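You operate a simulated robot arm through the tools that you are given. There is no shell and no other tool. Be economical: measure what you need, move in short steps, check, and stop when the job is done.

Carry out the task below with a simulated two-armed robot. There is one attempt and no reset: what you move stays moved.

JOB
Pick up the white bottle with one hand, pass it to the other hand and put it on the fourth shelf from the bottom of the grey shelf unit. Set down upright: white bottle.

It is judged by the outcome, as a careful person would: the job done as asked, and still so three seconds after it is handed in. It fails if anything else is knocked over, pushed out of place, dropped, spilled or broken.

ROBOT AND FRAMES
Two 7-joint arms with three-finger grippers on one trunk, on a base that drives. Base frame: it is fixed to the floor where the robot stands at the start and does not move with it; the origin is under the middle of the robot, x ahead of it, y to its left, z up. Units: m, rad, N and s.
The left shoulder is at the start at [0.07, 0.146, 0.904], the right one opposite. With the tool pointing down near the work surface each hand reaches from about 0.1 to 0.5 m from the robot's upright axis, wherever it stands, measured 20 degrees to its own side. Places, roughly: fourth shelf of the grey shelf unit [-3.7, -0.7, 1.1]. Payload 2.2 kg a hand.
Tool frame (each hand has its own): the origin (TCP) lies between the finger pads and is the grasp point; the fingertips stand 0.028 m ahead of it; z points along the fingers, y is the line along which they close. Largest opening 0.102 m; the body of the gripper starts 0.071 m behind the TCP.
Orientation is that of the tool frame in the base frame, as a unit quaternion [x, y, z, w]. With the fingers straight down and closing along the base's y, the tool's x points along the base's -x, its y along +y and its z along -z.

CONTROLS
- The arms move only by the tool arm_command. It takes "left_deltas", "right_deltas" or both (then of equal length, played together; a hand with none holds still); each is a list of rows, each a list of 7 numbers: the shift along the base's x, y, z in m, then the turn, a rotation vector about the base's x, y, z in rad, then the opening in per cent of the stroke, from 0 (shut) to 100 (fully open). In form: [[x, y, z, rx, ry, rz, jaw], ...]. A call has 1 to 10 rows; each row shifts and turns the commanded pose from where the row before left it. Rows are played at 5 a second. More than 0.05 m and 0.15 rad between two rows, or a gripper value outside its range, and nothing of the call is played. Where a pose cannot be reached the arm comes as near as it can. A force on the tool above 40 N (or 10 N above the force at the start of the call, whichever is more), or a blocked arm, ends the call early, and 0.2 s more pass. The fingers move at their own pace and stop on an object; they squeeze with about 27 N. The grip force told is the motor's: it shows also when the fingers shut on nothing. Time passes only in rows, and 0.2 s behind the last, so rows that do not move let the fingers close. It gives the time, the measured TCP pose, the force on the tool (base axes), the opening and the grip force at its end, in the units of the frame above (readings bear some noise), with the torque about the TCP (base axes, N m) and any sound that the robot's microphone picked up.
- Cameras (640 x 400 px; columns grow to the right, rows downward): "scene" is now at [0.102, -0.0197, 1.0897]; the picture's right is [-0.32, -0.95, 0.00], its down [-0.88, 0.30, -0.36] and it looks along [0.34, -0.12, -0.93] (base axes); focal length 256 px, centre (320, 200). "left" rides on the left gripper at [0.072, 0.038, -0.086] in its tool frame; the picture's right is [-0.46, 0.89, 0.00], its down [-0.60, -0.32, -0.73] and it looks along [-0.65, -0.34, 0.68] (tool axes); focal length 256 px, centre (320, 200). "right" rides on the right gripper at [0.069, 0.044, -0.086] in its tool frame; the picture's right is [-0.53, 0.85, 0.00], its down [-0.58, -0.36, -0.73] and it looks along [-0.62, -0.39, 0.68] (tool axes); focal length 256 px, centre (320, 200). There is no depth. A picture from a camera that has moved, and an enlarged one, comes with that camera's place and axes in the base frame and with its lens.
- capture(camera): a new picture of that camera. The clock stands still meanwhile.
- move_column(by): slides the trunk up (or, below 0, down) by that many m; the arms and the scene camera ride with it, the base frame stays. It gives what a move gives, with no picture.
- roll_base(legs): drives the robot by 1 to 6 legs, each [ahead, left, turn to the left] in m, m and rad, along the robot's own axes; the way and the turn of a leg run together, so that a leg with both is an arc; at most 1.5 m and 3.142 rad a leg. The arms and the cameras ride along, it lands a little off, and it stops where it bumps. It gives what a move gives.
- pan_tilt(pan, tilt): turns the head with the scene camera to pan (to the left, within 1.501 rad either way) and tilt (down, from -0.506 to 1.204), counted from straight ahead of the robot. It gives what a move gives.
- close_up(camera, box): a new picture of the part [left, top, right, bottom] of that camera's present view, enlarged. The clock stands still meanwhile.
- hand_in(): hands the job in; it is judged then, once.

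Go step by step. Nothing tells you exact positions but the pictures and the camera data: compare them with the known pose of the tool, close in by small moves and look again before you grip or let go. The budget is 120 turns and 100 pictures, counting those below and the enlarged ones. Unless the task says otherwise, let go and move clear before handing in, and close with one line.

The tools are called after ">>>" by a JSON object that holds its "name" and its "arguments". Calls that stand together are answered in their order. arm_command: Moves the arms, as the interface text tells. Its arguments: {"type":"object","properties":{"left_deltas":{"type":"array"},"right_deltas":{"type":"array"}},"required":[]} The other tools are called the same way: move_column (by) slides the trunk up or down; roll_base (legs) drives the base; pan_tilt (pan, tilt) turns the head that bears the scene camera; capture (camera) takes a picture; close_up (camera, box) takes an enlarged picture of a part of a camera's view; hand_in () hands the job in.

At the start:

```text
t: 0.0
left_eef_pos: [0.2849, 0.0224, 0.4766]
left_orientation: [0.0, 1.0, 0.0, 0.001]
left_contact_force: [0.5, 0.4, 1.4]
left_wrist_torque: [0.0, -0.01, -0.03]
left_grip_width: 0.1022
left_gripper_force: 0.0
right_eef_pos: [0.3118, -0.3506, 0.4545]
right_orientation: [-0.001, 1.0, 0.0, 0.001]
right_contact_force: [-0.1, -0.2, -0.2]
right_wrist_torque: [-0.03, -0.01, 0.0]
right_grip_width: 0.1022
right_gripper_force: 0.1
trunk travel left (down, up): [-0.441, 0.499]
robot x, y, heading: [0.0025, -0.0026, -0.001]
head pan, tilt: [-0.326, 1.201]
```

scene: 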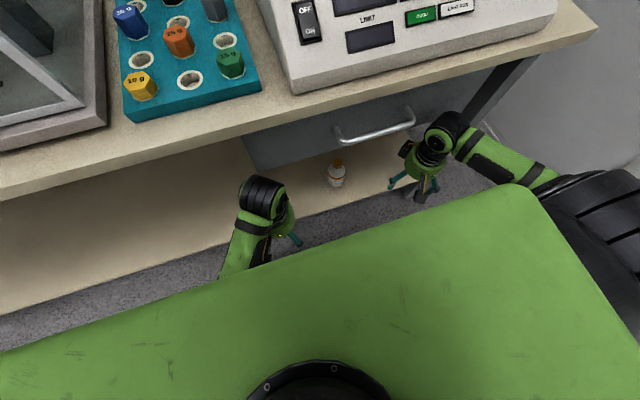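
right: 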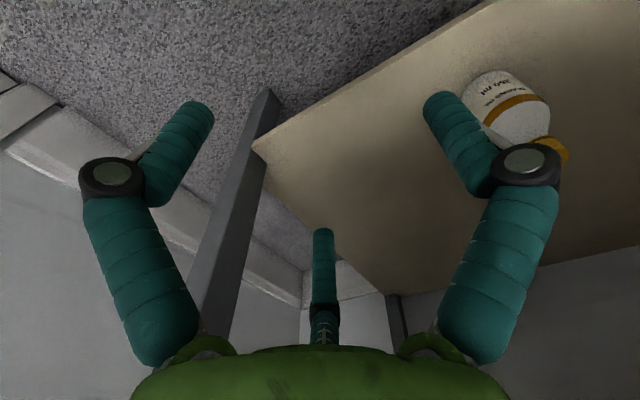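
left: 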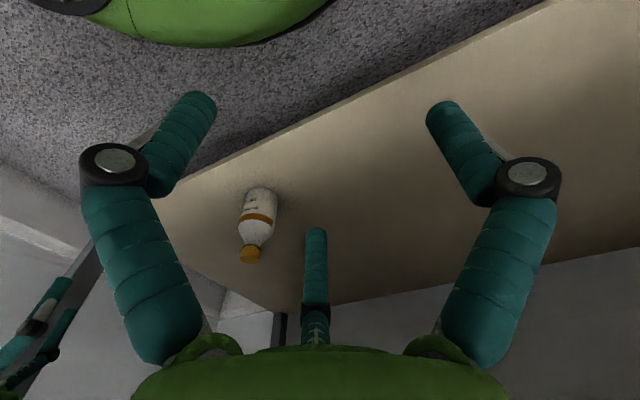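

I see the white bottle on the bench's lower shelf, roughly at (0.465, -0.205), base near z 0.22, slightly under the bench edge. I'll look at it from a lower tilt before planning the approach.

>>> {"name": "pan_tilt", "arguments": {"pan": -0.3, "tilt": 0.75}}

>>> {"name": "capture", "arguments": {"camera": "scene"}}

>>> {"name": "close_up", "arguments": {"camera": "left", "box": [180, 140, 340, 300]}}

```text
t: 0.9
left_eef_pos: [0.2855, 0.0198, 0.4756]
left_orientation: [0.001, 1.0, 0.0, 0.0]
left_contact_force: [-1.3, -0.5, 0.0]
left_wrist_torque: [0.01, -0.04, 0.01]
left_grip_width: 0.1022
left_gripper_force: 0.1
right_eef_pos: [0.3126, -0.3494, 0.4558]
right_orientation: [-0.001, 1.0, 0.0, 0.0]
right_contact_force: [-0.2, 0.5, 0.4]
right_wrist_torque: [0.0, 0.0, 0.01]
right_grip_width: 0.102
right_gripper_force: 0.0
trunk travel left (down, up): [-0.441, 0.499]
robot x, y, heading: [-0.001, -0.001, 0.002]
head pan, tilt: [-0.3, 0.75]
```

```text
96 pictures are left
camera scene: at [0.1281, -0.0263, 1.1213], right [-0.3, -0.96, 0.0], down [-0.65, 0.2, -0.73], along [0.7, -0.22, -0.68], focal length 256 px, centre (320, 200)
```

scene: 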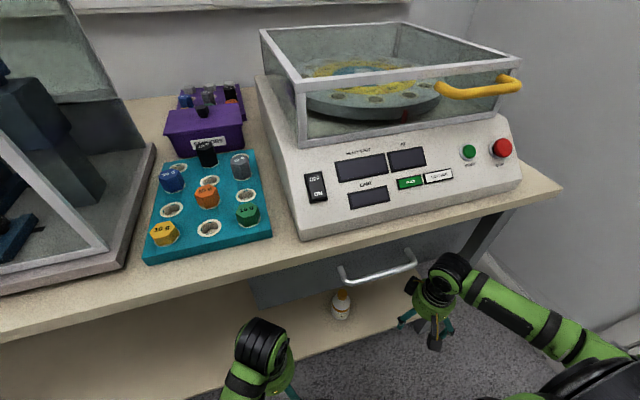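

```text
2.50 times, centred on (260, 220) of left
camera zoom: at [0.213, 0.0585, 0.5634], right [0.46, 0.89, 0.0], down [0.6, -0.32, 0.73], along [0.65, -0.34, -0.68], focal length 640 px, centre (470, 150)
```

zoom: 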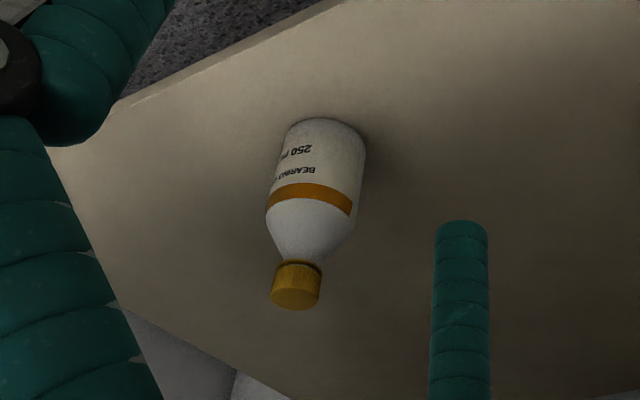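

The hands look three-fingered in the pictures although described as two-fingered. I'll close the left hand once in free air to see how the fingers really move.

>>> {"name": "arm_command", "arguments": {"left_deltas": [[0, 0, 0, 0, 0, 0, 40], [0, 0, 0, 0, 0, 0, 40]]}}

>>> {"name": "capture", "arguments": {"camera": "left"}}

>>> {"name": "close_up", "arguments": {"camera": "scene", "box": [220, 230, 480, 400]}}

```text
t: 1.5
left_eef_pos: [0.2847, 0.0217, 0.4765]
left_orientation: [0.0, 1.0, 0.0, 0.0]
left_contact_force: [0.3, 0.4, 0.5]
left_wrist_torque: [0.01, 0.02, -0.01]
left_grip_width: 0.0407
left_gripper_force: 0.1
right_eef_pos: [0.3132, -0.3518, 0.4555]
right_orientation: [-0.001, 1.0, -0.001, -0.001]
right_contact_force: [-0.2, 0.2, 0.5]
right_wrist_torque: [0.02, -0.02, -0.01]
right_grip_width: 0.1019
right_gripper_force: 0.0
trunk travel left (down, up): [-0.441, 0.499]
robot x, y, heading: [0.0001, -0.0001, -0.001]
head pan, tilt: [-0.3, 0.75]
```

```text
94 pictures are left
camera left: at [0.213, 0.0585, 0.5634], right [0.46, 0.89, 0.0], down [0.6, -0.32, 0.73], along [0.65, -0.34, -0.68], focal length 256 px, centre (320, 200)
```

left: 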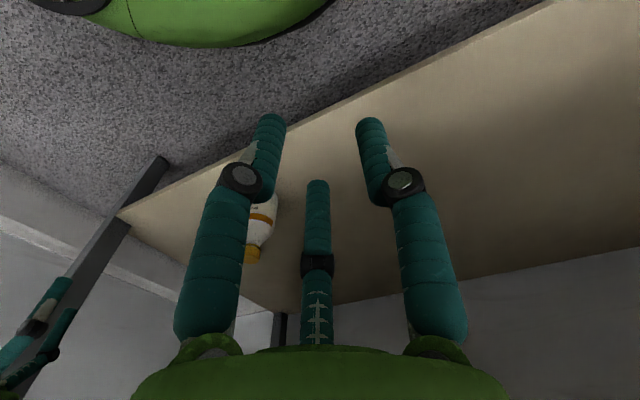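

```text
2.35 times, centred on (350, 315) of scene
camera zoom: at [0.1282, -0.0263, 1.1214], right [-0.3, -0.96, 0.0], down [-0.65, 0.2, -0.73], along [0.7, -0.22, -0.68], focal length 603 px, centre (249, -71)
```

zoom: 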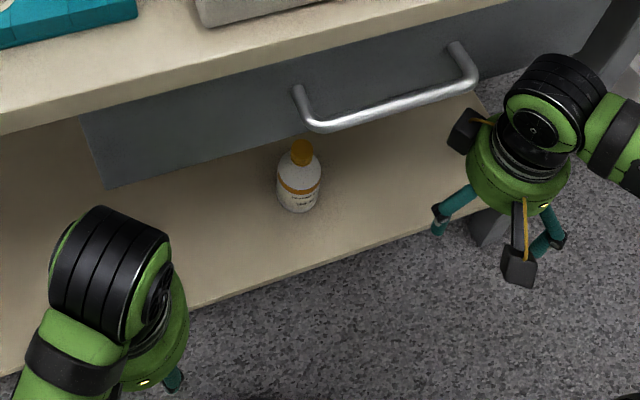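

The hands are three-fingered (one finger on +y, a pair on -y). The bottle stands at about (0.487, -0.215), z 0.215–0.351, under the drawer, so I need a forward-pointing grasp from a lower trunk. I'll back off a little and pitch the right hand forward.

>>> {"name": "roll_base", "arguments": {"legs": [[-0.15, 0, 0]]}}

>>> {"name": "arm_command", "arguments": {"right_deltas": [[0.025, 0.01, 0, 0, -0.15, 0, 100], [0.025, 0.01, 0, 0, -0.15, 0, 100], [0.025, 0.01, 0, 0, -0.15, 0, 100], [0.025, 0.01, 0, 0, -0.15, 0, 100], [0.025, 0.01, 0, 0, -0.15, 0, 100], [0.025, 0.01, 0, 0, -0.15, 0, 100], [0.025, 0.01, 0, 0, -0.15, 0, 100]]}}

```text
t: 2.9
left_eef_pos: [0.1321, 0.0216, 0.4767]
left_orientation: [-0.001, 1.0, 0.0, 0.0]
left_contact_force: [-0.2, -1.5, -0.9]
left_wrist_torque: [-0.02, -0.02, 0.01]
left_grip_width: 0.0408
left_gripper_force: 0.0
right_eef_pos: [0.1609, -0.3499, 0.4558]
right_orientation: [-0.002, 1.0, -0.001, 0.001]
right_contact_force: [0.5, 0.8, 0.5]
right_wrist_torque: [-0.02, 0.02, 0.01]
right_grip_width: 0.102
right_gripper_force: 0.1
trunk travel left (down, up): [-0.441, 0.499]
robot x, y, heading: [-0.1542, 0.0009, 0.005]
head pan, tilt: [-0.3, 0.75]
```

```text
t: 4.5
left_eef_pos: [0.1328, 0.0216, 0.4767]
left_orientation: [-0.001, 1.0, 0.0, 0.0]
left_contact_force: [-0.5, -0.1, -0.3]
left_wrist_torque: [-0.02, 0.0, 0.0]
left_grip_width: 0.0408
left_gripper_force: 0.0
right_eef_pos: [0.3361, -0.2806, 0.4577]
right_orientation: [-0.002, 0.864, -0.002, 0.503]
right_contact_force: [0.1, -0.2, -0.2]
right_wrist_torque: [0.0, 0.03, 0.0]
right_grip_width: 0.1018
right_gripper_force: 0.1
trunk travel left (down, up): [-0.441, 0.499]
robot x, y, heading: [-0.1467, 0.0012, 0.002]
head pan, tilt: [-0.3, 0.75]
```

The right hand now points forward, 30° below horizontal. I'll lower the trunk to bottle height and look.

>>> {"name": "move_column", "arguments": {"by": -0.17}}

>>> {"name": "capture", "arguments": {"camera": "right"}}

>>> {"name": "capture", "arguments": {"camera": "scene"}}

```text
t: 6.4
left_eef_pos: [0.1318, 0.021, 0.3067]
left_orientation: [-0.001, 1.0, 0.0, 0.0]
left_contact_force: [-0.2, -0.2, 0.5]
left_wrist_torque: [0.05, -0.04, -0.02]
left_grip_width: 0.0407
left_gripper_force: 0.0
right_eef_pos: [0.3359, -0.2803, 0.2867]
right_orientation: [-0.001, 0.865, -0.001, 0.502]
right_contact_force: [0.9, 0.4, 0.5]
right_wrist_torque: [0.01, -0.02, -0.04]
right_grip_width: 0.1021
right_gripper_force: 0.0
trunk travel left (down, up): [-0.271, 0.669]
robot x, y, heading: [-0.1544, 0.0014, 0.002]
head pan, tilt: [-0.3, 0.75]
```

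```text
92 pictures are left
camera right: at [0.2269, -0.2369, 0.2692], right [0.27, 0.85, 0.46], down [-0.35, -0.36, 0.87], along [0.9, -0.39, 0.2], focal length 256 px, centre (320, 200)
```

right: 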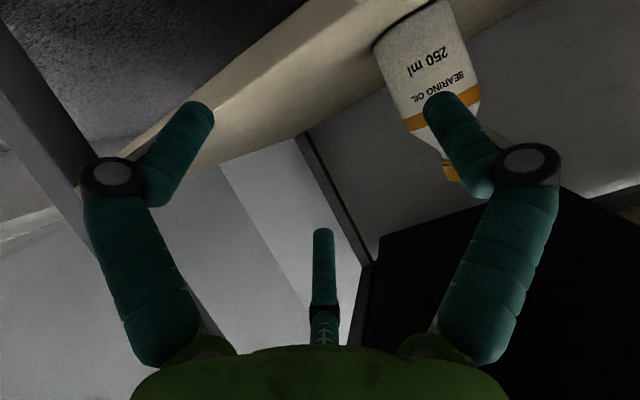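

```text
91 pictures are left
camera scene: at [-0.0244, -0.0262, 0.9514], right [-0.29, -0.96, 0.0], down [-0.65, 0.2, -0.73], along [0.7, -0.21, -0.68], focal length 256 px, centre (320, 200)
```

scene: 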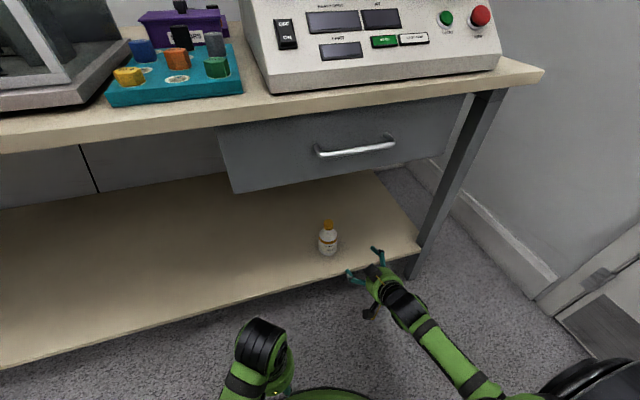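

Bottle at about (0.484, -0.208), shelf top z≈0.22. I'll align laterally, then advance partway and look.

>>> {"name": "arm_command", "arguments": {"right_deltas": [[0, 0.03, -0.004, 0, 0, 0, 100], [0, 0.028, -0.004, 0, 0, 0, 100], [0.03, 0, 0, 0, 0, 0, 100], [0.03, 0, 0, 0, 0, 0, 100]]}}

>>> {"name": "capture", "arguments": {"camera": "right"}}

>>> {"name": "close_up", "arguments": {"camera": "scene", "box": [260, 180, 440, 300]}}

```text
t: 7.4
left_eef_pos: [0.1323, 0.0214, 0.3067]
left_orientation: [-0.001, 1.0, 0.0, 0.0]
left_contact_force: [-0.1, 0.8, -0.8]
left_wrist_torque: [0.02, 0.01, 0.03]
left_grip_width: 0.041
left_gripper_force: 0.0
right_eef_pos: [0.3969, -0.2211, 0.2778]
right_orientation: [-0.001, 0.866, 0.0, 0.501]
right_contact_force: [0.0, -0.2, -0.1]
right_wrist_torque: [0.02, -0.01, -0.02]
right_grip_width: 0.102
right_gripper_force: 0.0
trunk travel left (down, up): [-0.271, 0.669]
robot x, y, heading: [-0.1513, -0.0012, -0.0]
head pan, tilt: [-0.3, 0.75]
```

```text
90 pictures are left
camera right: at [0.2885, -0.1773, 0.2602], right [0.27, 0.85, 0.46], down [-0.35, -0.36, 0.87], along [0.9, -0.39, 0.2], focal length 256 px, centre (320, 200)
```

right: 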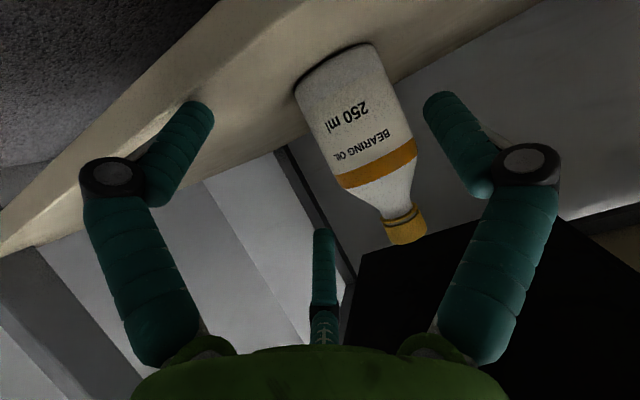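

```text
3.33 times, centred on (350, 240) of scene
camera zoom: at [-0.0243, -0.0262, 0.9514], right [-0.29, -0.96, 0.0], down [-0.65, 0.2, -0.73], along [0.7, -0.21, -0.68], focal length 854 px, centre (220, 67)
```

zoom: 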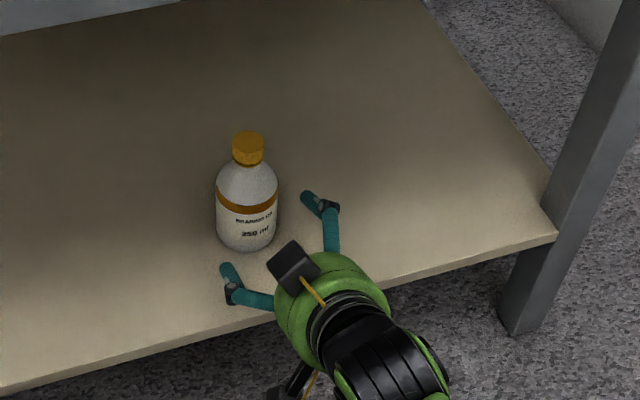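

The bottle lies about 1.3 cm to +y of the hand axis, well inside the open fingers, and about 8 cm ahead. I'll advance.

>>> {"name": "arm_command", "arguments": {"right_deltas": [[0.03, 0, 0, 0, 0, 0, 100], [0.03, 0, 0, 0, 0, 0, 100], [0.02, 0, 0, 0, 0, 0, 100]]}}

>>> {"name": "capture", "arguments": {"camera": "right"}}

>>> {"name": "close_up", "arguments": {"camera": "scene", "box": [260, 180, 440, 300]}}

```text
t: 8.2
left_eef_pos: [0.1324, 0.0213, 0.3067]
left_orientation: [-0.001, 1.0, 0.001, 0.0]
left_contact_force: [-0.5, 0.3, -0.4]
left_wrist_torque: [0.01, -0.01, 0.01]
left_grip_width: 0.0407
left_gripper_force: 0.1
right_eef_pos: [0.4757, -0.2225, 0.2773]
right_orientation: [-0.002, 0.865, -0.001, 0.501]
right_contact_force: [-0.9, -0.5, 0.1]
right_wrist_torque: [-0.01, -0.02, 0.01]
right_grip_width: 0.1021
right_gripper_force: 0.0
trunk travel left (down, up): [-0.271, 0.669]
robot x, y, heading: [-0.1517, 0.0022, -0.0]
head pan, tilt: [-0.3, 0.75]
```

```text
88 pictures are left
camera right: at [0.3666, -0.1787, 0.26], right [0.27, 0.85, 0.46], down [-0.35, -0.36, 0.87], along [0.9, -0.39, 0.2], focal length 256 px, centre (320, 200)
```

right: 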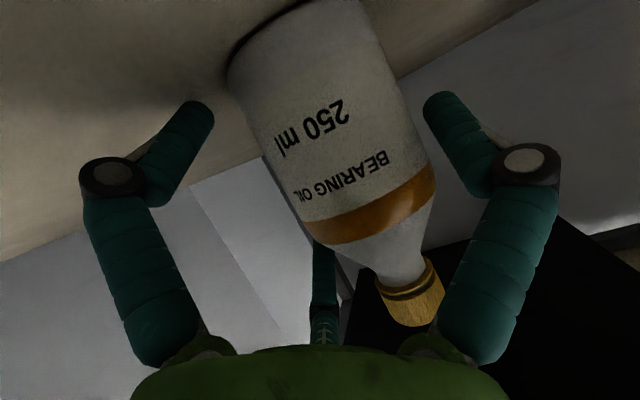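

```text
3.33 times, centred on (350, 240) of scene
camera zoom: at [-0.0244, -0.0262, 0.9514], right [-0.29, -0.96, 0.0], down [-0.65, 0.2, -0.73], along [0.7, -0.21, -0.68], focal length 854 px, centre (220, 67)
```

zoom: 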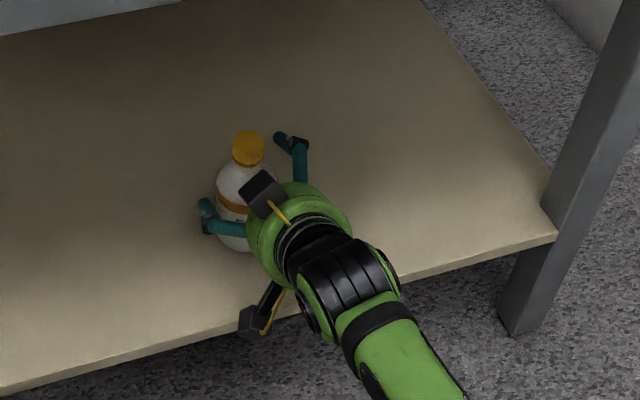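

The fingers now flank the bottle body. I'll close them gently and see how the grip settles.

>>> {"name": "arm_command", "arguments": {"right_deltas": [[0, 0, 0, 0, 0, 0, 60], [0, 0, 0, 0, 0, 0, 30], [0, 0, 0, 0, 0, 0, 0], [0, 0, 0, 0, 0, 0, 0], [0, 0, 0, 0, 0, 0, 0]]}}

>>> {"name": "capture", "arguments": {"camera": "right"}}

>>> {"name": "close_up", "arguments": {"camera": "scene", "box": [260, 180, 440, 300]}}

```text
t: 9.4
left_eef_pos: [0.133, 0.0221, 0.3075]
left_orientation: [-0.001, 1.0, 0.0, 0.0]
left_contact_force: [-0.3, -0.3, 0.0]
left_wrist_torque: [-0.03, 0.02, 0.01]
left_grip_width: 0.0408
left_gripper_force: 0.0
right_eef_pos: [0.4749, -0.2232, 0.2801]
right_orientation: [-0.001, 0.864, -0.002, 0.503]
right_contact_force: [1.2, -1.4, 6.0]
right_wrist_torque: [-0.16, -0.12, 0.0]
right_grip_width: 0.0769
right_gripper_force: 26.5
trunk travel left (down, up): [-0.271, 0.669]
robot x, y, heading: [-0.1548, -0.0003, -0.002]
head pan, tilt: [-0.3, 0.75]
```

```text
86 pictures are left
camera right: at [0.3668, -0.1788, 0.2613], right [0.26, 0.85, 0.46], down [-0.35, -0.36, 0.86], along [0.9, -0.39, 0.2], focal length 256 px, centre (320, 200)
```

right: 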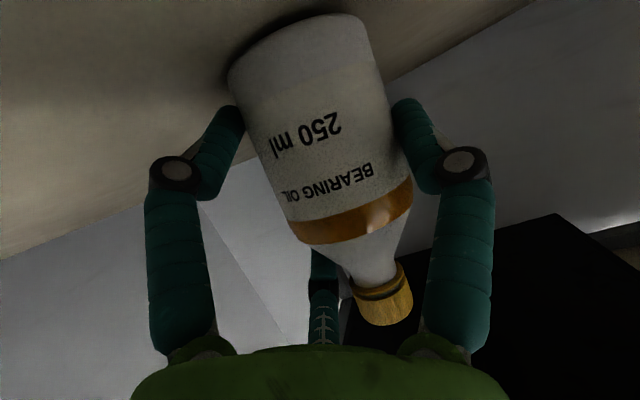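

```text
3.33 times, centred on (350, 240) of scene
camera zoom: at [-0.0251, -0.026, 0.9515], right [-0.29, -0.96, 0.0], down [-0.65, 0.2, -0.73], along [0.7, -0.22, -0.68], focal length 854 px, centre (220, 67)
```

zoom: 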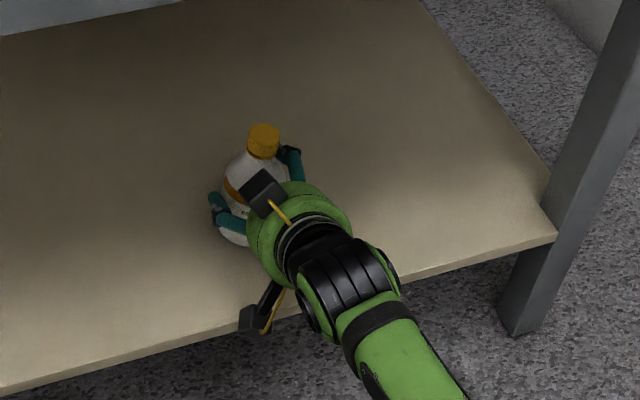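

The grip holds at 0.077 m with 26.5 N and the bottle tilted slightly. I'll lift a little and check that it comes along.

>>> {"name": "arm_command", "arguments": {"right_deltas": [[0, 0, 0.015, 0, 0, 0, 0], [0, 0, 0.015, 0, 0, 0, 0], [0, 0, 0, 0, 0, 0, 0]]}}

>>> {"name": "capture", "arguments": {"camera": "right"}}

>>> {"name": "close_up", "arguments": {"camera": "scene", "box": [260, 180, 440, 300]}}

```text
t: 10.2
left_eef_pos: [0.1335, 0.0211, 0.3068]
left_orientation: [0.0, 1.0, 0.0, 0.0]
left_contact_force: [-0.3, 0.3, 1.2]
left_wrist_torque: [0.02, 0.0, -0.02]
left_grip_width: 0.0408
left_gripper_force: 0.2
right_eef_pos: [0.4753, -0.2239, 0.3076]
right_orientation: [-0.001, 0.866, -0.001, 0.5]
right_contact_force: [0.2, 0.7, -2.4]
right_wrist_torque: [-0.01, 0.08, -0.01]
right_grip_width: 0.076
right_gripper_force: 26.7
trunk travel left (down, up): [-0.271, 0.669]
robot x, y, heading: [-0.151, 0.0006, 0.007]
head pan, tilt: [-0.3, 0.75]
```

```text
84 pictures are left
camera right: at [0.3667, -0.1799, 0.2904], right [0.27, 0.85, 0.46], down [-0.35, -0.36, 0.87], along [0.9, -0.39, 0.2], focal length 256 px, centre (320, 200)
```

right: 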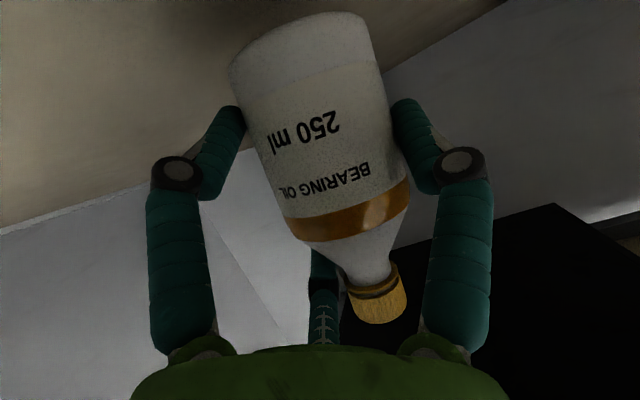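

```text
3.33 times, centred on (350, 240) of scene
camera zoom: at [-0.0241, -0.0263, 0.9513], right [-0.29, -0.96, 0.0], down [-0.65, 0.2, -0.73], along [0.7, -0.21, -0.68], focal length 854 px, centre (220, 67)
```

zoom: 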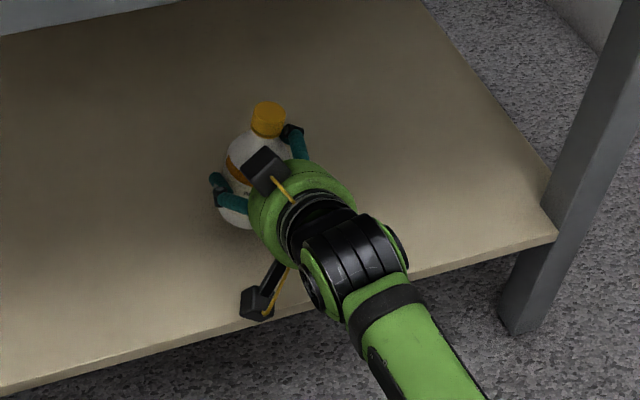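

The bottle is lifted (about 2.4 N). I'll back the base out from the bench and then look.

>>> {"name": "roll_base", "arguments": {"legs": [[-0.4, 0, 0]]}}

>>> {"name": "capture", "arguments": {"camera": "scene"}}

```text
t: 12.7
left_eef_pos: [-0.2742, 0.0208, 0.3071]
left_orientation: [-0.003, 1.0, 0.0, 0.0]
left_contact_force: [0.4, -0.8, -0.1]
left_wrist_torque: [0.01, 0.01, 0.02]
left_grip_width: 0.0406
left_gripper_force: 0.0
right_eef_pos: [0.0699, -0.2218, 0.3086]
right_orientation: [-0.002, 0.866, -0.001, 0.5]
right_contact_force: [-0.3, 0.6, -3.2]
right_wrist_torque: [-0.04, 0.01, 0.03]
right_grip_width: 0.0758
right_gripper_force: 27.1
trunk travel left (down, up): [-0.271, 0.669]
robot x, y, heading: [-0.5643, -0.0005, -0.001]
head pan, tilt: [-0.3, 0.75]
```

```text
82 pictures are left
camera scene: at [-0.4311, -0.0273, 0.9513], right [-0.29, -0.96, 0.0], down [-0.65, 0.2, -0.73], along [0.7, -0.21, -0.68], focal length 256 px, centre (320, 200)
```

scene: 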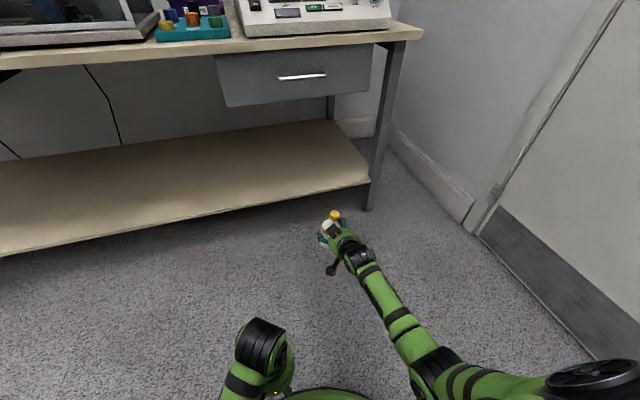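

Clear of the bench. I'll raise the trunk and pull the right hand in before turning to see the shelf unit.

>>> {"name": "move_column", "arguments": {"by": 0.3}}

>>> {"name": "arm_command", "arguments": {"right_deltas": [[-0.03, 0.01, 0, 0, 0, 0, 0], [-0.03, 0.01, 0, 0, 0, 0, 0], [-0.03, 0.01, 0, 0, 0, 0, 0], [-0.03, 0.01, 0, 0, 0, 0, 0], [-0.03, 0.01, 0, 0, 0, 0, 0], [-0.03, 0.01, 0, 0, 0, 0, 0]]}}

>>> {"name": "roll_base", "arguments": {"legs": [[0, 0, 1.57]]}}

>>> {"name": "pan_tilt", "arguments": {"pan": 1.2, "tilt": 0.2}}

>>> {"name": "capture", "arguments": {"camera": "scene"}}

```text
t: 15.7
left_eef_pos: [-0.2743, 0.0208, 0.6071]
left_orientation: [-0.002, 1.0, 0.0, 0.0]
left_contact_force: [-0.8, 0.4, 0.0]
left_wrist_torque: [-0.01, 0.03, -0.02]
left_grip_width: 0.0408
left_gripper_force: 0.0
right_eef_pos: [0.0697, -0.223, 0.6074]
right_orientation: [-0.002, 0.865, -0.001, 0.501]
right_contact_force: [0.4, -0.3, -3.3]
right_wrist_torque: [-0.03, 0.02, 0.01]
right_grip_width: 0.0757
right_gripper_force: 27.2
trunk travel left (down, up): [-0.571, 0.369]
robot x, y, heading: [-0.5588, 0.0003, 0.008]
head pan, tilt: [-0.3, 0.75]
```

```text
t: 17.1
left_eef_pos: [-0.2742, 0.0214, 0.6067]
left_orientation: [-0.002, 1.0, 0.0, 0.001]
left_contact_force: [-1.3, 0.3, 0.0]
left_wrist_torque: [0.02, -0.04, -0.02]
left_grip_width: 0.0408
left_gripper_force: 0.1
right_eef_pos: [-0.1107, -0.1607, 0.608]
right_orientation: [-0.004, 0.865, 0.0, 0.502]
right_contact_force: [-0.6, 0.0, -2.5]
right_wrist_torque: [0.01, 0.03, -0.01]
right_grip_width: 0.076
right_gripper_force: 27.4
trunk travel left (down, up): [-0.571, 0.369]
robot x, y, heading: [-0.5554, -0.0015, 0.004]
head pan, tilt: [-0.3, 0.75]
```

```text
t: 21.4
left_eef_pos: [-0.5891, 0.284, 0.6065]
left_orientation: [0.718, -0.696, 0.0, 0.0]
left_contact_force: [-0.1, 0.1, -0.2]
left_wrist_torque: [-0.03, 0.0, 0.01]
left_grip_width: 0.041
left_gripper_force: 0.1
right_eef_pos: [-0.4113, 0.4526, 0.6071]
right_orientation: [0.622, -0.602, -0.359, -0.35]
right_contact_force: [0.4, -0.4, -3.6]
right_wrist_torque: [-0.05, -0.01, 0.03]
right_grip_width: 0.0756
right_gripper_force: 27.1
trunk travel left (down, up): [-0.571, 0.369]
robot x, y, heading: [-0.5634, -0.0015, 1.602]
head pan, tilt: [-0.3, 0.75]
```

```text
t: 23.0
left_eef_pos: [-0.5902, 0.283, 0.607]
left_orientation: [0.718, -0.696, 0.0, 0.0]
left_contact_force: [-0.1, 0.3, -0.3]
left_wrist_torque: [-0.02, -0.01, -0.01]
left_grip_width: 0.0409
left_gripper_force: 0.1
right_eef_pos: [-0.4104, 0.453, 0.6076]
right_orientation: [0.621, -0.602, -0.358, -0.35]
right_contact_force: [0.4, -0.4, -3.0]
right_wrist_torque: [-0.04, -0.06, 0.02]
right_grip_width: 0.0756
right_gripper_force: 27.1
trunk travel left (down, up): [-0.571, 0.369]
robot x, y, heading: [-0.5607, -0.0028, 1.602]
head pan, tilt: [1.201, 0.201]
```

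```text
81 pictures are left
camera scene: at [-0.65, 0.078, 1.301], right [0.33, 0.94, 0.0], down [0.19, -0.07, -0.98], along [-0.92, 0.33, -0.2], focal length 256 px, centre (320, 200)
```

scene: 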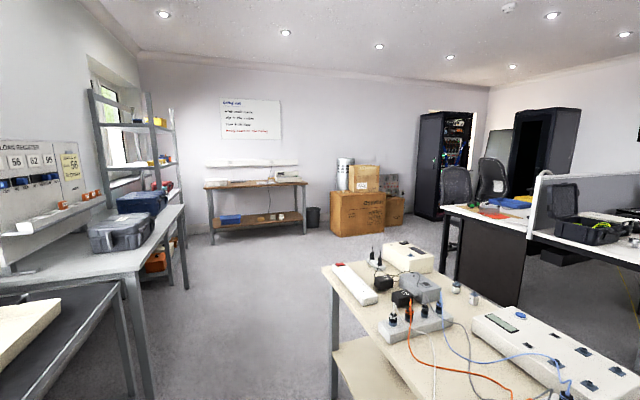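

The grey shelf unit stands ahead-left against the wall, beyond a table with cases; a work table stands on the right of the corridor. I'll zoom in.

>>> {"name": "close_up", "arguments": {"camera": "scene", "box": [70, 70, 230, 300]}}

>>> {"name": "pan_tilt", "arguments": {"pan": 1.45, "tilt": 0.6}}

>>> {"name": "capture", "arguments": {"camera": "scene"}}

```text
1.74 times, centred on (150, 185) of scene
camera zoom: at [-0.65, 0.078, 1.301], right [0.33, 0.94, 0.0], down [0.19, -0.07, -0.98], along [-0.92, 0.33, -0.2], focal length 446 px, centre (616, 226)
```

zoom: 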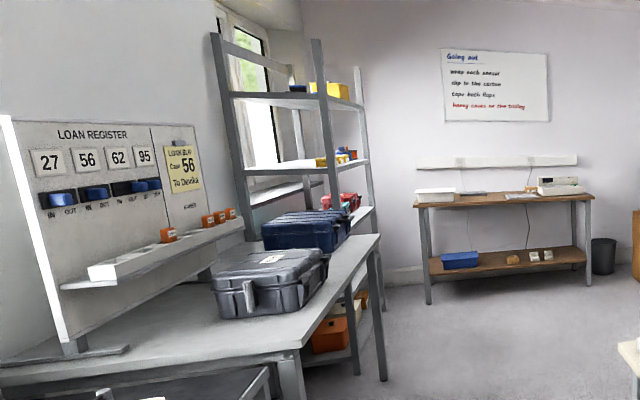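

```text
t: 23.9
left_eef_pos: [-0.5901, 0.2836, 0.6071]
left_orientation: [0.718, -0.696, 0.001, 0.0]
left_contact_force: [0.3, 0.2, -0.4]
left_wrist_torque: [0.01, -0.01, 0.03]
left_grip_width: 0.0404
left_gripper_force: 0.1
right_eef_pos: [-0.4119, 0.452, 0.6074]
right_orientation: [0.622, -0.602, -0.358, -0.349]
right_contact_force: [0.4, 0.0, -2.1]
right_wrist_torque: [-0.04, 0.0, 0.02]
right_grip_width: 0.0756
right_gripper_force: 26.8
trunk travel left (down, up): [-0.571, 0.369]
robot x, y, heading: [-0.5566, 0.003, 1.605]
head pan, tilt: [1.45, 0.6]
```

```text
79 pictures are left
camera scene: at [-0.6502, 0.0549, 1.2643], right [0.09, 1.0, 0.0], down [0.56, -0.05, -0.83], along [-0.82, 0.07, -0.56], focal length 256 px, centre (320, 200)
```

scene: 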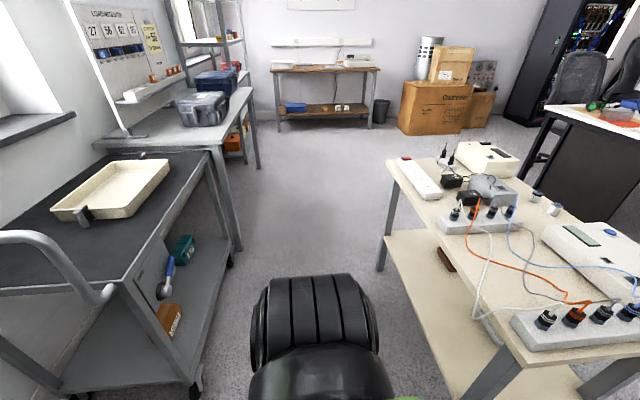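

The corridor runs along -x centred near y≈0 (left edge y≈-0.42, right edge y≈0.44), and the shelf's open face is toward +y around x≈-3.7. I'll step away from the table corner, then turn to face -x.

>>> {"name": "roll_base", "arguments": {"legs": [[0, -0.25, 0], [0, 0, 1.54]]}}

>>> {"name": "pan_tilt", "arguments": {"pan": 0, "tilt": 0.9}}

>>> {"name": "capture", "arguments": {"camera": "scene"}}

>>> {"name": "capture", "arguments": {"camera": "left"}}

```text
t: 29.6
left_eef_pos: [-0.592, -0.023, 0.6066]
left_orientation: [1.0, 0.016, 0.0, 0.0]
left_contact_force: [-0.3, 1.2, 0.4]
left_wrist_torque: [-0.05, -0.01, 0.0]
left_grip_width: 0.0409
left_gripper_force: 0.0
right_eef_pos: [-0.7604, 0.1545, 0.607]
right_orientation: [0.866, 0.014, -0.501, 0.006]
right_contact_force: [0.4, -0.5, -1.7]
right_wrist_torque: [0.02, -0.03, 0.02]
right_grip_width: 0.0756
right_gripper_force: 27.3
trunk travel left (down, up): [-0.571, 0.369]
robot x, y, heading: [-0.3042, 0.0017, -3.109]
head pan, tilt: [1.45, 0.6]
```

```text
t: 31.1
left_eef_pos: [-0.5917, -0.0233, 0.6069]
left_orientation: [1.0, 0.015, 0.0, 0.0]
left_contact_force: [0.2, -0.9, -0.1]
left_wrist_torque: [0.0, -0.02, -0.04]
left_grip_width: 0.0408
left_gripper_force: 0.1
right_eef_pos: [-0.7606, 0.1554, 0.6082]
right_orientation: [0.866, 0.015, -0.5, 0.007]
right_contact_force: [0.7, 0.5, -2.2]
right_wrist_torque: [0.05, -0.02, -0.01]
right_grip_width: 0.0757
right_gripper_force: 26.7
trunk travel left (down, up): [-0.571, 0.369]
robot x, y, heading: [-0.305, 0.0075, -3.11]
head pan, tilt: [0.0, 0.901]
```

```text
78 pictures are left
camera scene: at [-0.433, 0.0005, 1.2395], right [-0.03, 1.0, 0.0], down [0.78, 0.03, -0.62], along [-0.62, -0.02, -0.78], focal length 256 px, centre (320, 200)
```

scene: 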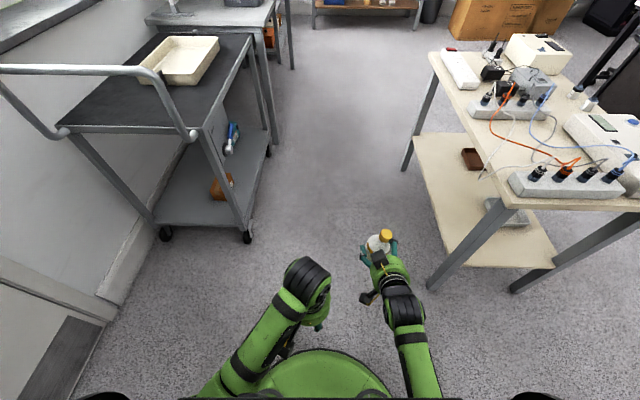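

```text
77 pictures are left
camera left: at [-0.5177, -0.0597, 0.6933], right [-0.44, -0.9, 0.0], down [-0.61, 0.3, 0.73], along [-0.66, 0.32, -0.68], focal length 256 px, centre (320, 200)
```

left: 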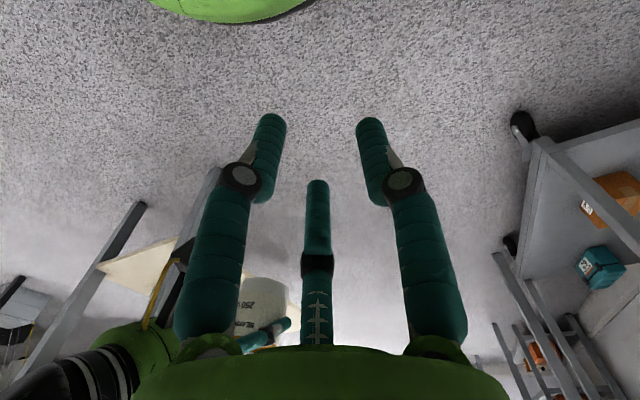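

The bottle is held well. For the hand-over I'll bring the hands palm-to-palm (single fingers interleaving with the other hand's pairs). First I pitch the left hand forward and swing it out to the left, and I check the bottle's tilt.

>>> {"name": "arm_command", "arguments": {"left_deltas": [[-0.012, -0.03, 0, 0, 0.15, 0, 100], [-0.012, -0.03, 0, 0, 0.15, 0, 100], [-0.012, -0.03, 0, 0, 0.15, 0, 100], [-0.012, -0.03, 0, 0, 0.15, 0, 100], [-0.012, -0.03, 0, 0, 0.15, 0, 100], [-0.012, -0.03, 0, 0, 0.15, 0, 100], [-0.012, -0.03, 0, 0, 0.15, 0, 100]]}}

>>> {"name": "close_up", "arguments": {"camera": "scene", "box": [240, 200, 440, 325]}}

>>> {"name": "capture", "arguments": {"camera": "left"}}

>>> {"name": "capture", "arguments": {"camera": "right"}}

```text
t: 32.7
left_eef_pos: [-0.673, -0.2348, 0.605]
left_orientation: [0.866, 0.014, -0.5, -0.007]
left_contact_force: [-0.6, -0.1, 0.4]
left_wrist_torque: [-0.01, 0.0, -0.02]
left_grip_width: 0.1018
left_gripper_force: 0.0
right_eef_pos: [-0.7586, 0.1544, 0.6075]
right_orientation: [0.866, 0.014, -0.501, 0.006]
right_contact_force: [-0.2, 0.1, -2.4]
right_wrist_torque: [0.03, -0.04, 0.02]
right_grip_width: 0.0758
right_gripper_force: 26.7
trunk travel left (down, up): [-0.571, 0.369]
robot x, y, heading: [-0.3056, 0.0051, -3.117]
head pan, tilt: [0.0, 0.901]
```

```text
3.20 times, centred on (340, 262) of scene
camera zoom: at [-0.433, 0.0004, 1.2395], right [-0.03, 1.0, 0.0], down [0.78, 0.02, -0.62], along [-0.62, -0.02, -0.78], focal length 820 px, centre (256, 0)
```

zoom: 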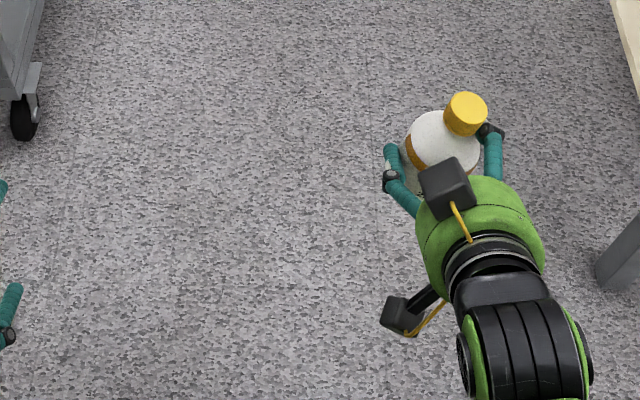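

```text
75 pictures are left
camera left: at [-0.5622, -0.2712, 0.5852], right [-0.22, -0.9, 0.38], down [0.33, 0.3, 0.9], along [-0.92, 0.32, 0.23], focal length 256 px, centre (320, 200)
```

left: 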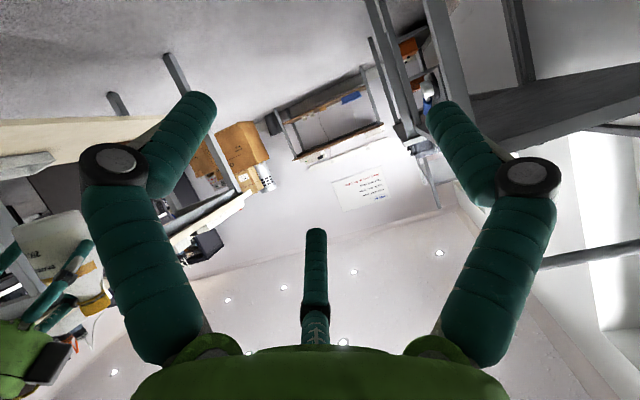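

```text
74 pictures are left
camera right: at [-0.6493, 0.1142, 0.5904], right [-0.24, -0.85, 0.46], down [0.34, 0.37, 0.87], along [-0.91, 0.36, 0.2], focal length 256 px, centre (320, 200)
```

right: 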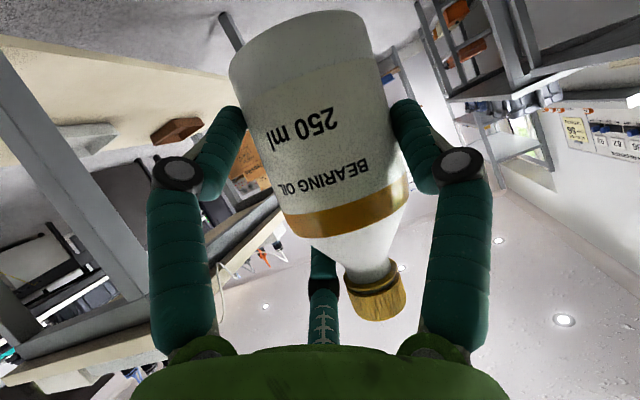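

The bottle leans about 8° to the robot's right in the grip. I'll correct that and yaw the right hand 60° inward to the middle.

>>> {"name": "arm_command", "arguments": {"right_deltas": [[0.004, -0.017, 0, 0.145, 0, 0, 0], [0.004, -0.017, 0, 0, 0, 0.15, 0], [0.004, -0.017, 0, 0, 0, 0.15, 0], [0.004, -0.017, 0, 0, 0, 0.15, 0], [0.004, -0.017, 0, 0, 0, 0.15, 0], [0.004, -0.017, 0, 0, 0, 0.15, 0], [0.004, -0.017, 0, 0, 0, 0.15, 0], [0.004, -0.017, 0, 0, 0, 0.15, 0]]}}

>>> {"name": "arm_command", "arguments": {"left_deltas": [[0, 0, 0, 0, 0, -0.15, 100], [0, 0, 0, 0, 0, -0.15, 100], [0, 0, 0, 0, 0, -0.15, 100], [0, 0, 0, 0, 0, -0.15, 100], [0, 0, 0, 0, 0, -0.15, 100], [0, 0, 0, 0, 0, -0.15, 100], [0, 0, 0, 0, 0, -0.15, 100]]}}

>>> {"name": "capture", "arguments": {"camera": "scene"}}

>>> {"name": "capture", "arguments": {"camera": "left"}}

```text
t: 34.5
left_eef_pos: [-0.6742, -0.2349, 0.6063]
left_orientation: [0.866, 0.013, -0.5, -0.009]
left_contact_force: [-0.2, 0.0, -0.8]
left_wrist_torque: [0.02, 0.0, 0.0]
left_grip_width: 0.1022
left_gripper_force: 0.0
right_eef_pos: [-0.7285, 0.02, 0.6072]
right_orientation: [0.723, 0.476, -0.459, 0.201]
right_contact_force: [0.1, -1.8, -3.6]
right_wrist_torque: [0.03, 0.04, -0.04]
right_grip_width: 0.0759
right_gripper_force: 26.8
trunk travel left (down, up): [-0.571, 0.369]
robot x, y, heading: [-0.3058, 0.0054, -3.106]
head pan, tilt: [0.0, 0.901]
```

```text
t: 36.1
left_eef_pos: [-0.676, -0.2344, 0.6061]
left_orientation: [0.756, -0.422, -0.429, -0.259]
left_contact_force: [-0.7, 0.9, 0.4]
left_wrist_torque: [0.01, -0.03, -0.02]
left_grip_width: 0.1017
left_gripper_force: 0.0
right_eef_pos: [-0.7286, 0.0178, 0.607]
right_orientation: [0.722, 0.476, -0.46, 0.201]
right_contact_force: [0.2, 0.7, -3.3]
right_wrist_torque: [0.02, 0.0, -0.02]
right_grip_width: 0.0759
right_gripper_force: 26.8
trunk travel left (down, up): [-0.571, 0.369]
robot x, y, heading: [-0.3088, 0.0041, -3.111]
head pan, tilt: [0.0, 0.901]
```

```text
73 pictures are left
camera scene: at [-0.4335, 0.0004, 1.2394], right [-0.03, 1.0, 0.0], down [0.78, 0.03, -0.62], along [-0.62, -0.02, -0.78], focal length 256 px, centre (320, 200)
```

scene: 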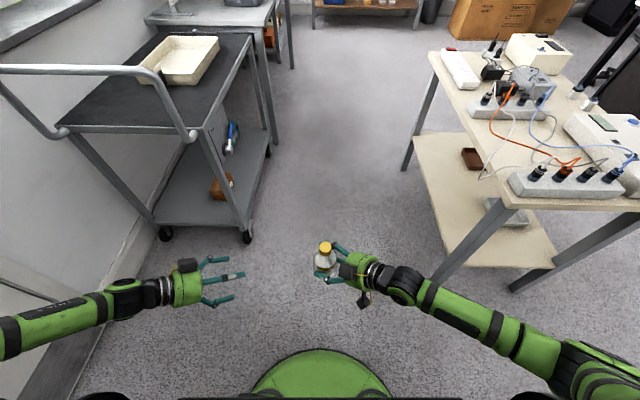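

```text
72 pictures are left
camera left: at [-0.6505, -0.3489, 0.5858], right [-0.89, -0.26, 0.38], down [0.42, -0.14, 0.9], along [-0.18, 0.96, 0.23], focal length 256 px, centre (320, 200)
```

left: 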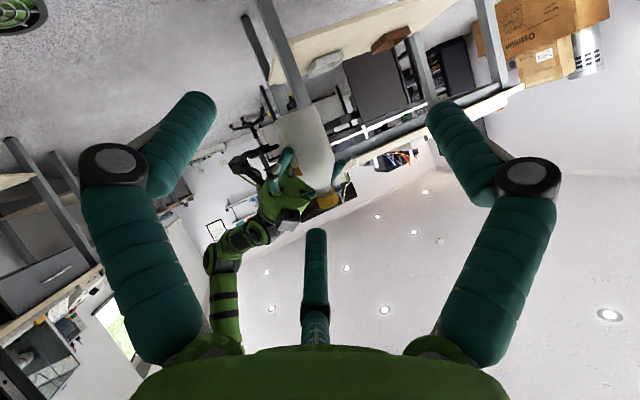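

The bottle stands upright in the right hand with its axis at about (-0.730, 0.004), z 0.547–0.681. I'll bring the left hand to a point 15 cm out along its own axis and look.

>>> {"name": "arm_command", "arguments": {"left_deltas": [[0.005, 0.033, 0.0185, 0, 0, 0, 100], [0.005, 0.033, 0.0185, 0, 0, 0, 100], [0.005, 0.033, 0.0185, 0, 0, 0, 100], [0.005, 0.033, 0.0185, 0, 0, 0, 100]]}}

>>> {"name": "capture", "arguments": {"camera": "left"}}

>>> {"name": "close_up", "arguments": {"camera": "scene", "box": [220, 200, 420, 325]}}

>>> {"name": "capture", "arguments": {"camera": "right"}}

```text
t: 37.1
left_eef_pos: [-0.6541, -0.1029, 0.6809]
left_orientation: [0.756, -0.421, -0.43, -0.257]
left_contact_force: [-0.3, -0.1, -0.2]
left_wrist_torque: [0.01, 0.04, 0.03]
left_grip_width: 0.1019
left_gripper_force: 0.0
right_eef_pos: [-0.7289, 0.0196, 0.6079]
right_orientation: [0.723, 0.476, -0.459, 0.201]
right_contact_force: [0.3, 0.7, -2.8]
right_wrist_torque: [0.02, 0.01, 0.01]
right_grip_width: 0.0757
right_gripper_force: 26.7
trunk travel left (down, up): [-0.571, 0.369]
robot x, y, heading: [-0.3086, 0.0041, -3.111]
head pan, tilt: [0.0, 0.901]
```

```text
71 pictures are left
camera left: at [-0.6296, -0.2179, 0.6608], right [-0.89, -0.26, 0.38], down [0.42, -0.14, 0.9], along [-0.18, 0.96, 0.23], focal length 256 px, centre (320, 200)
```

left: 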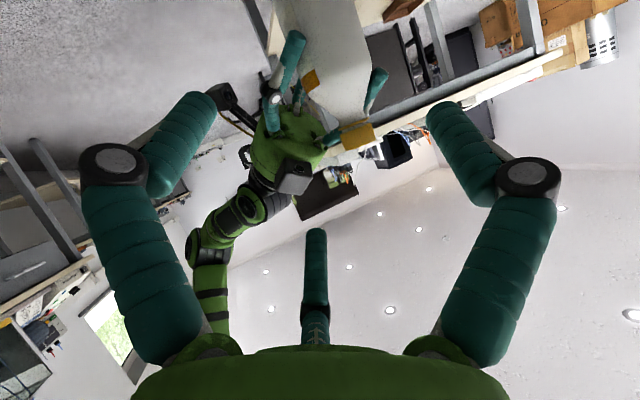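

```text
3.20 times, centred on (320, 262) of scene
camera zoom: at [-0.4331, 0.0011, 1.2394], right [-0.03, 1.0, 0.0], down [0.78, 0.02, -0.62], along [-0.62, -0.02, -0.78], focal length 820 px, centre (320, 0)
```

zoom: 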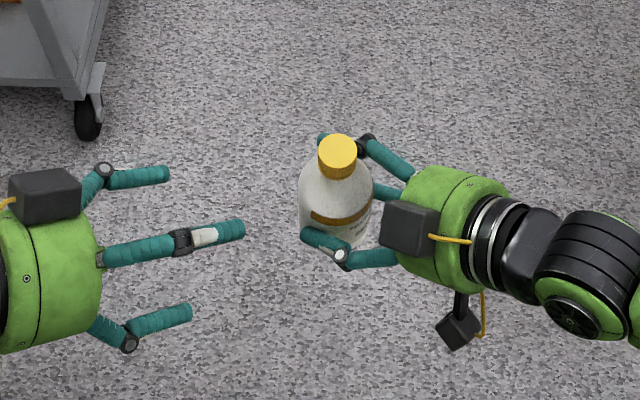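

```text
69 pictures are left
camera right: at [-0.641, 0.0962, 0.584], right [0.67, -0.66, 0.33], down [-0.04, 0.41, 0.91], along [-0.74, -0.63, 0.25], focal length 256 px, centre (320, 200)
```

right: 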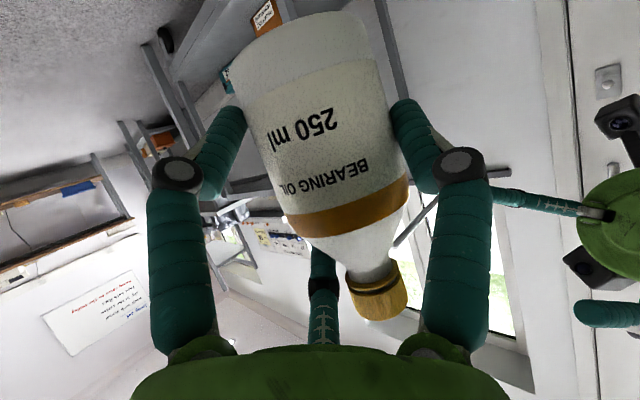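

The geometry interleaves as planned. I'll offset slightly toward the rear so the upper finger clears the shoulder, and approach along the left hand's axis in two stages.

>>> {"name": "arm_command", "arguments": {"left_deltas": [[0.0055, 0.004, -0.006, 0, 0, 0, 100], [-0.0129, 0.0226, -0.015, 0, 0, 0, 100], [-0.0129, 0.0226, -0.015, 0, 0, 0, 100], [-0.0129, 0.0226, -0.015, 0, 0, 0, 100]]}}

>>> {"name": "close_up", "arguments": {"camera": "scene", "box": [220, 200, 420, 325]}}

>>> {"name": "capture", "arguments": {"camera": "left"}}

```text
t: 38.1
left_eef_pos: [-0.6878, -0.0318, 0.6295]
left_orientation: [0.756, -0.422, -0.43, -0.258]
left_contact_force: [-0.4, 0.0, -0.2]
left_wrist_torque: [0.04, 0.04, -0.02]
left_grip_width: 0.1018
left_gripper_force: 0.0
right_eef_pos: [-0.7283, 0.0179, 0.6069]
right_orientation: [0.723, 0.475, -0.46, 0.2]
right_contact_force: [-0.3, -0.5, -2.6]
right_wrist_torque: [0.02, 0.02, 0.0]
right_grip_width: 0.0756
right_gripper_force: 27.2
trunk travel left (down, up): [-0.571, 0.369]
robot x, y, heading: [-0.3075, 0.0089, -3.112]
head pan, tilt: [0.0, 0.901]
```

```text
3.20 times, centred on (320, 262) of scene
camera zoom: at [-0.4336, 0.001, 1.2394], right [-0.03, 1.0, 0.0], down [0.78, 0.02, -0.62], along [-0.62, -0.02, -0.78], focal length 820 px, centre (320, 0)
```

zoom: 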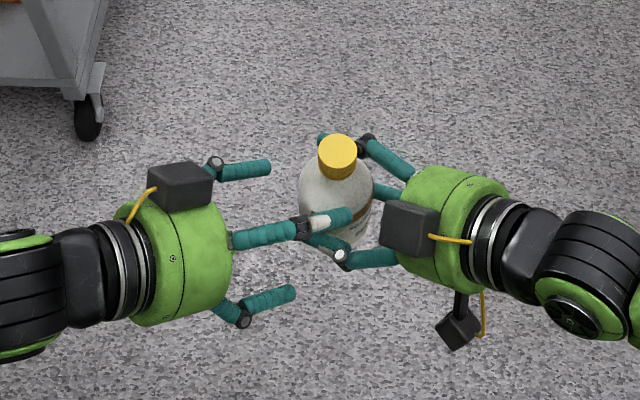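

```text
67 pictures are left
camera left: at [-0.6635, -0.1464, 0.6094], right [-0.89, -0.26, 0.38], down [0.42, -0.13, 0.9], along [-0.18, 0.96, 0.23], focal length 256 px, centre (320, 200)
```

left: 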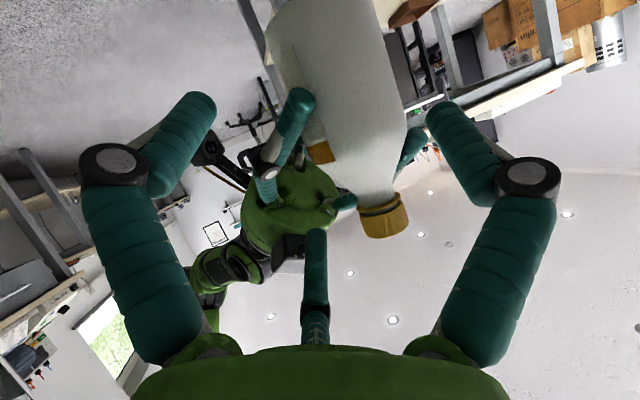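

Clear so far. Two more steps along the axis, with a 3 mm centring correction.

>>> {"name": "arm_command", "arguments": {"left_deltas": [[-0.0145, 0.0215, -0.015, 0, 0, 0, 100], [-0.0139, 0.0221, -0.015, 0, 0, 0, 100]]}}

>>> {"name": "close_up", "arguments": {"camera": "scene", "box": [220, 200, 420, 325]}}

>>> {"name": "capture", "arguments": {"camera": "left"}}

>>> {"name": "capture", "arguments": {"camera": "right"}}

```text
t: 38.7
left_eef_pos: [-0.7166, 0.0125, 0.5995]
left_orientation: [0.756, -0.422, -0.428, -0.258]
left_contact_force: [0.1, -0.5, 0.6]
left_wrist_torque: [-0.01, -0.01, 0.02]
left_grip_width: 0.1016
left_gripper_force: 0.1
right_eef_pos: [-0.7282, 0.0198, 0.6067]
right_orientation: [0.722, 0.476, -0.46, 0.201]
right_contact_force: [0.1, 0.5, -2.9]
right_wrist_torque: [0.03, 0.02, 0.01]
right_grip_width: 0.0757
right_gripper_force: 27.4
trunk travel left (down, up): [-0.571, 0.369]
robot x, y, heading: [-0.3041, 0.0041, -3.11]
head pan, tilt: [0.0, 0.901]
```

```text
3.20 times, centred on (320, 262) of scene
camera zoom: at [-0.4333, 0.0009, 1.2394], right [-0.03, 1.0, 0.0], down [0.78, 0.02, -0.62], along [-0.62, -0.02, -0.78], focal length 820 px, centre (320, 0)
```

zoom: 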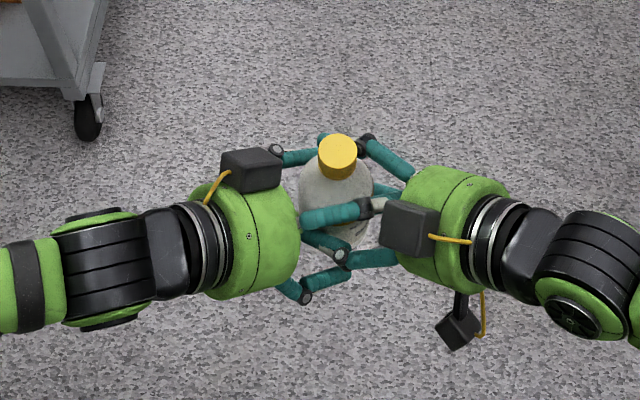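

```text
65 pictures are left
camera left: at [-0.6922, -0.1018, 0.579], right [-0.89, -0.26, 0.38], down [0.42, -0.14, 0.9], along [-0.18, 0.96, 0.23], focal length 256 px, centre (320, 200)
```

left: 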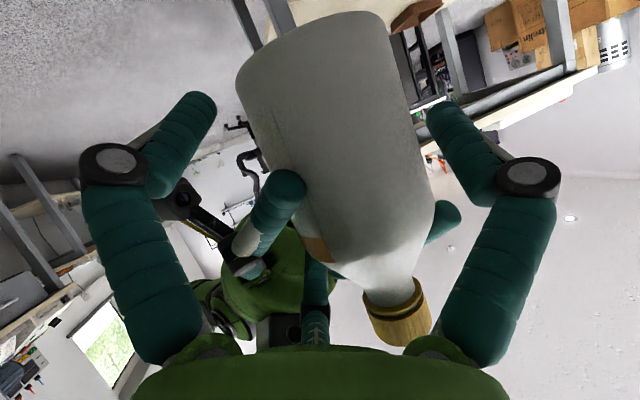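

```text
64 pictures are left
camera right: at [-0.6411, 0.0961, 0.584], right [0.67, -0.66, 0.33], down [-0.04, 0.41, 0.91], along [-0.74, -0.63, 0.25], focal length 256 px, centre (320, 200)
```

right: 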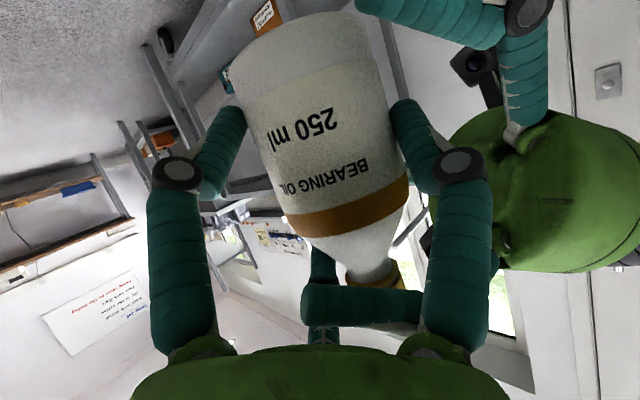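

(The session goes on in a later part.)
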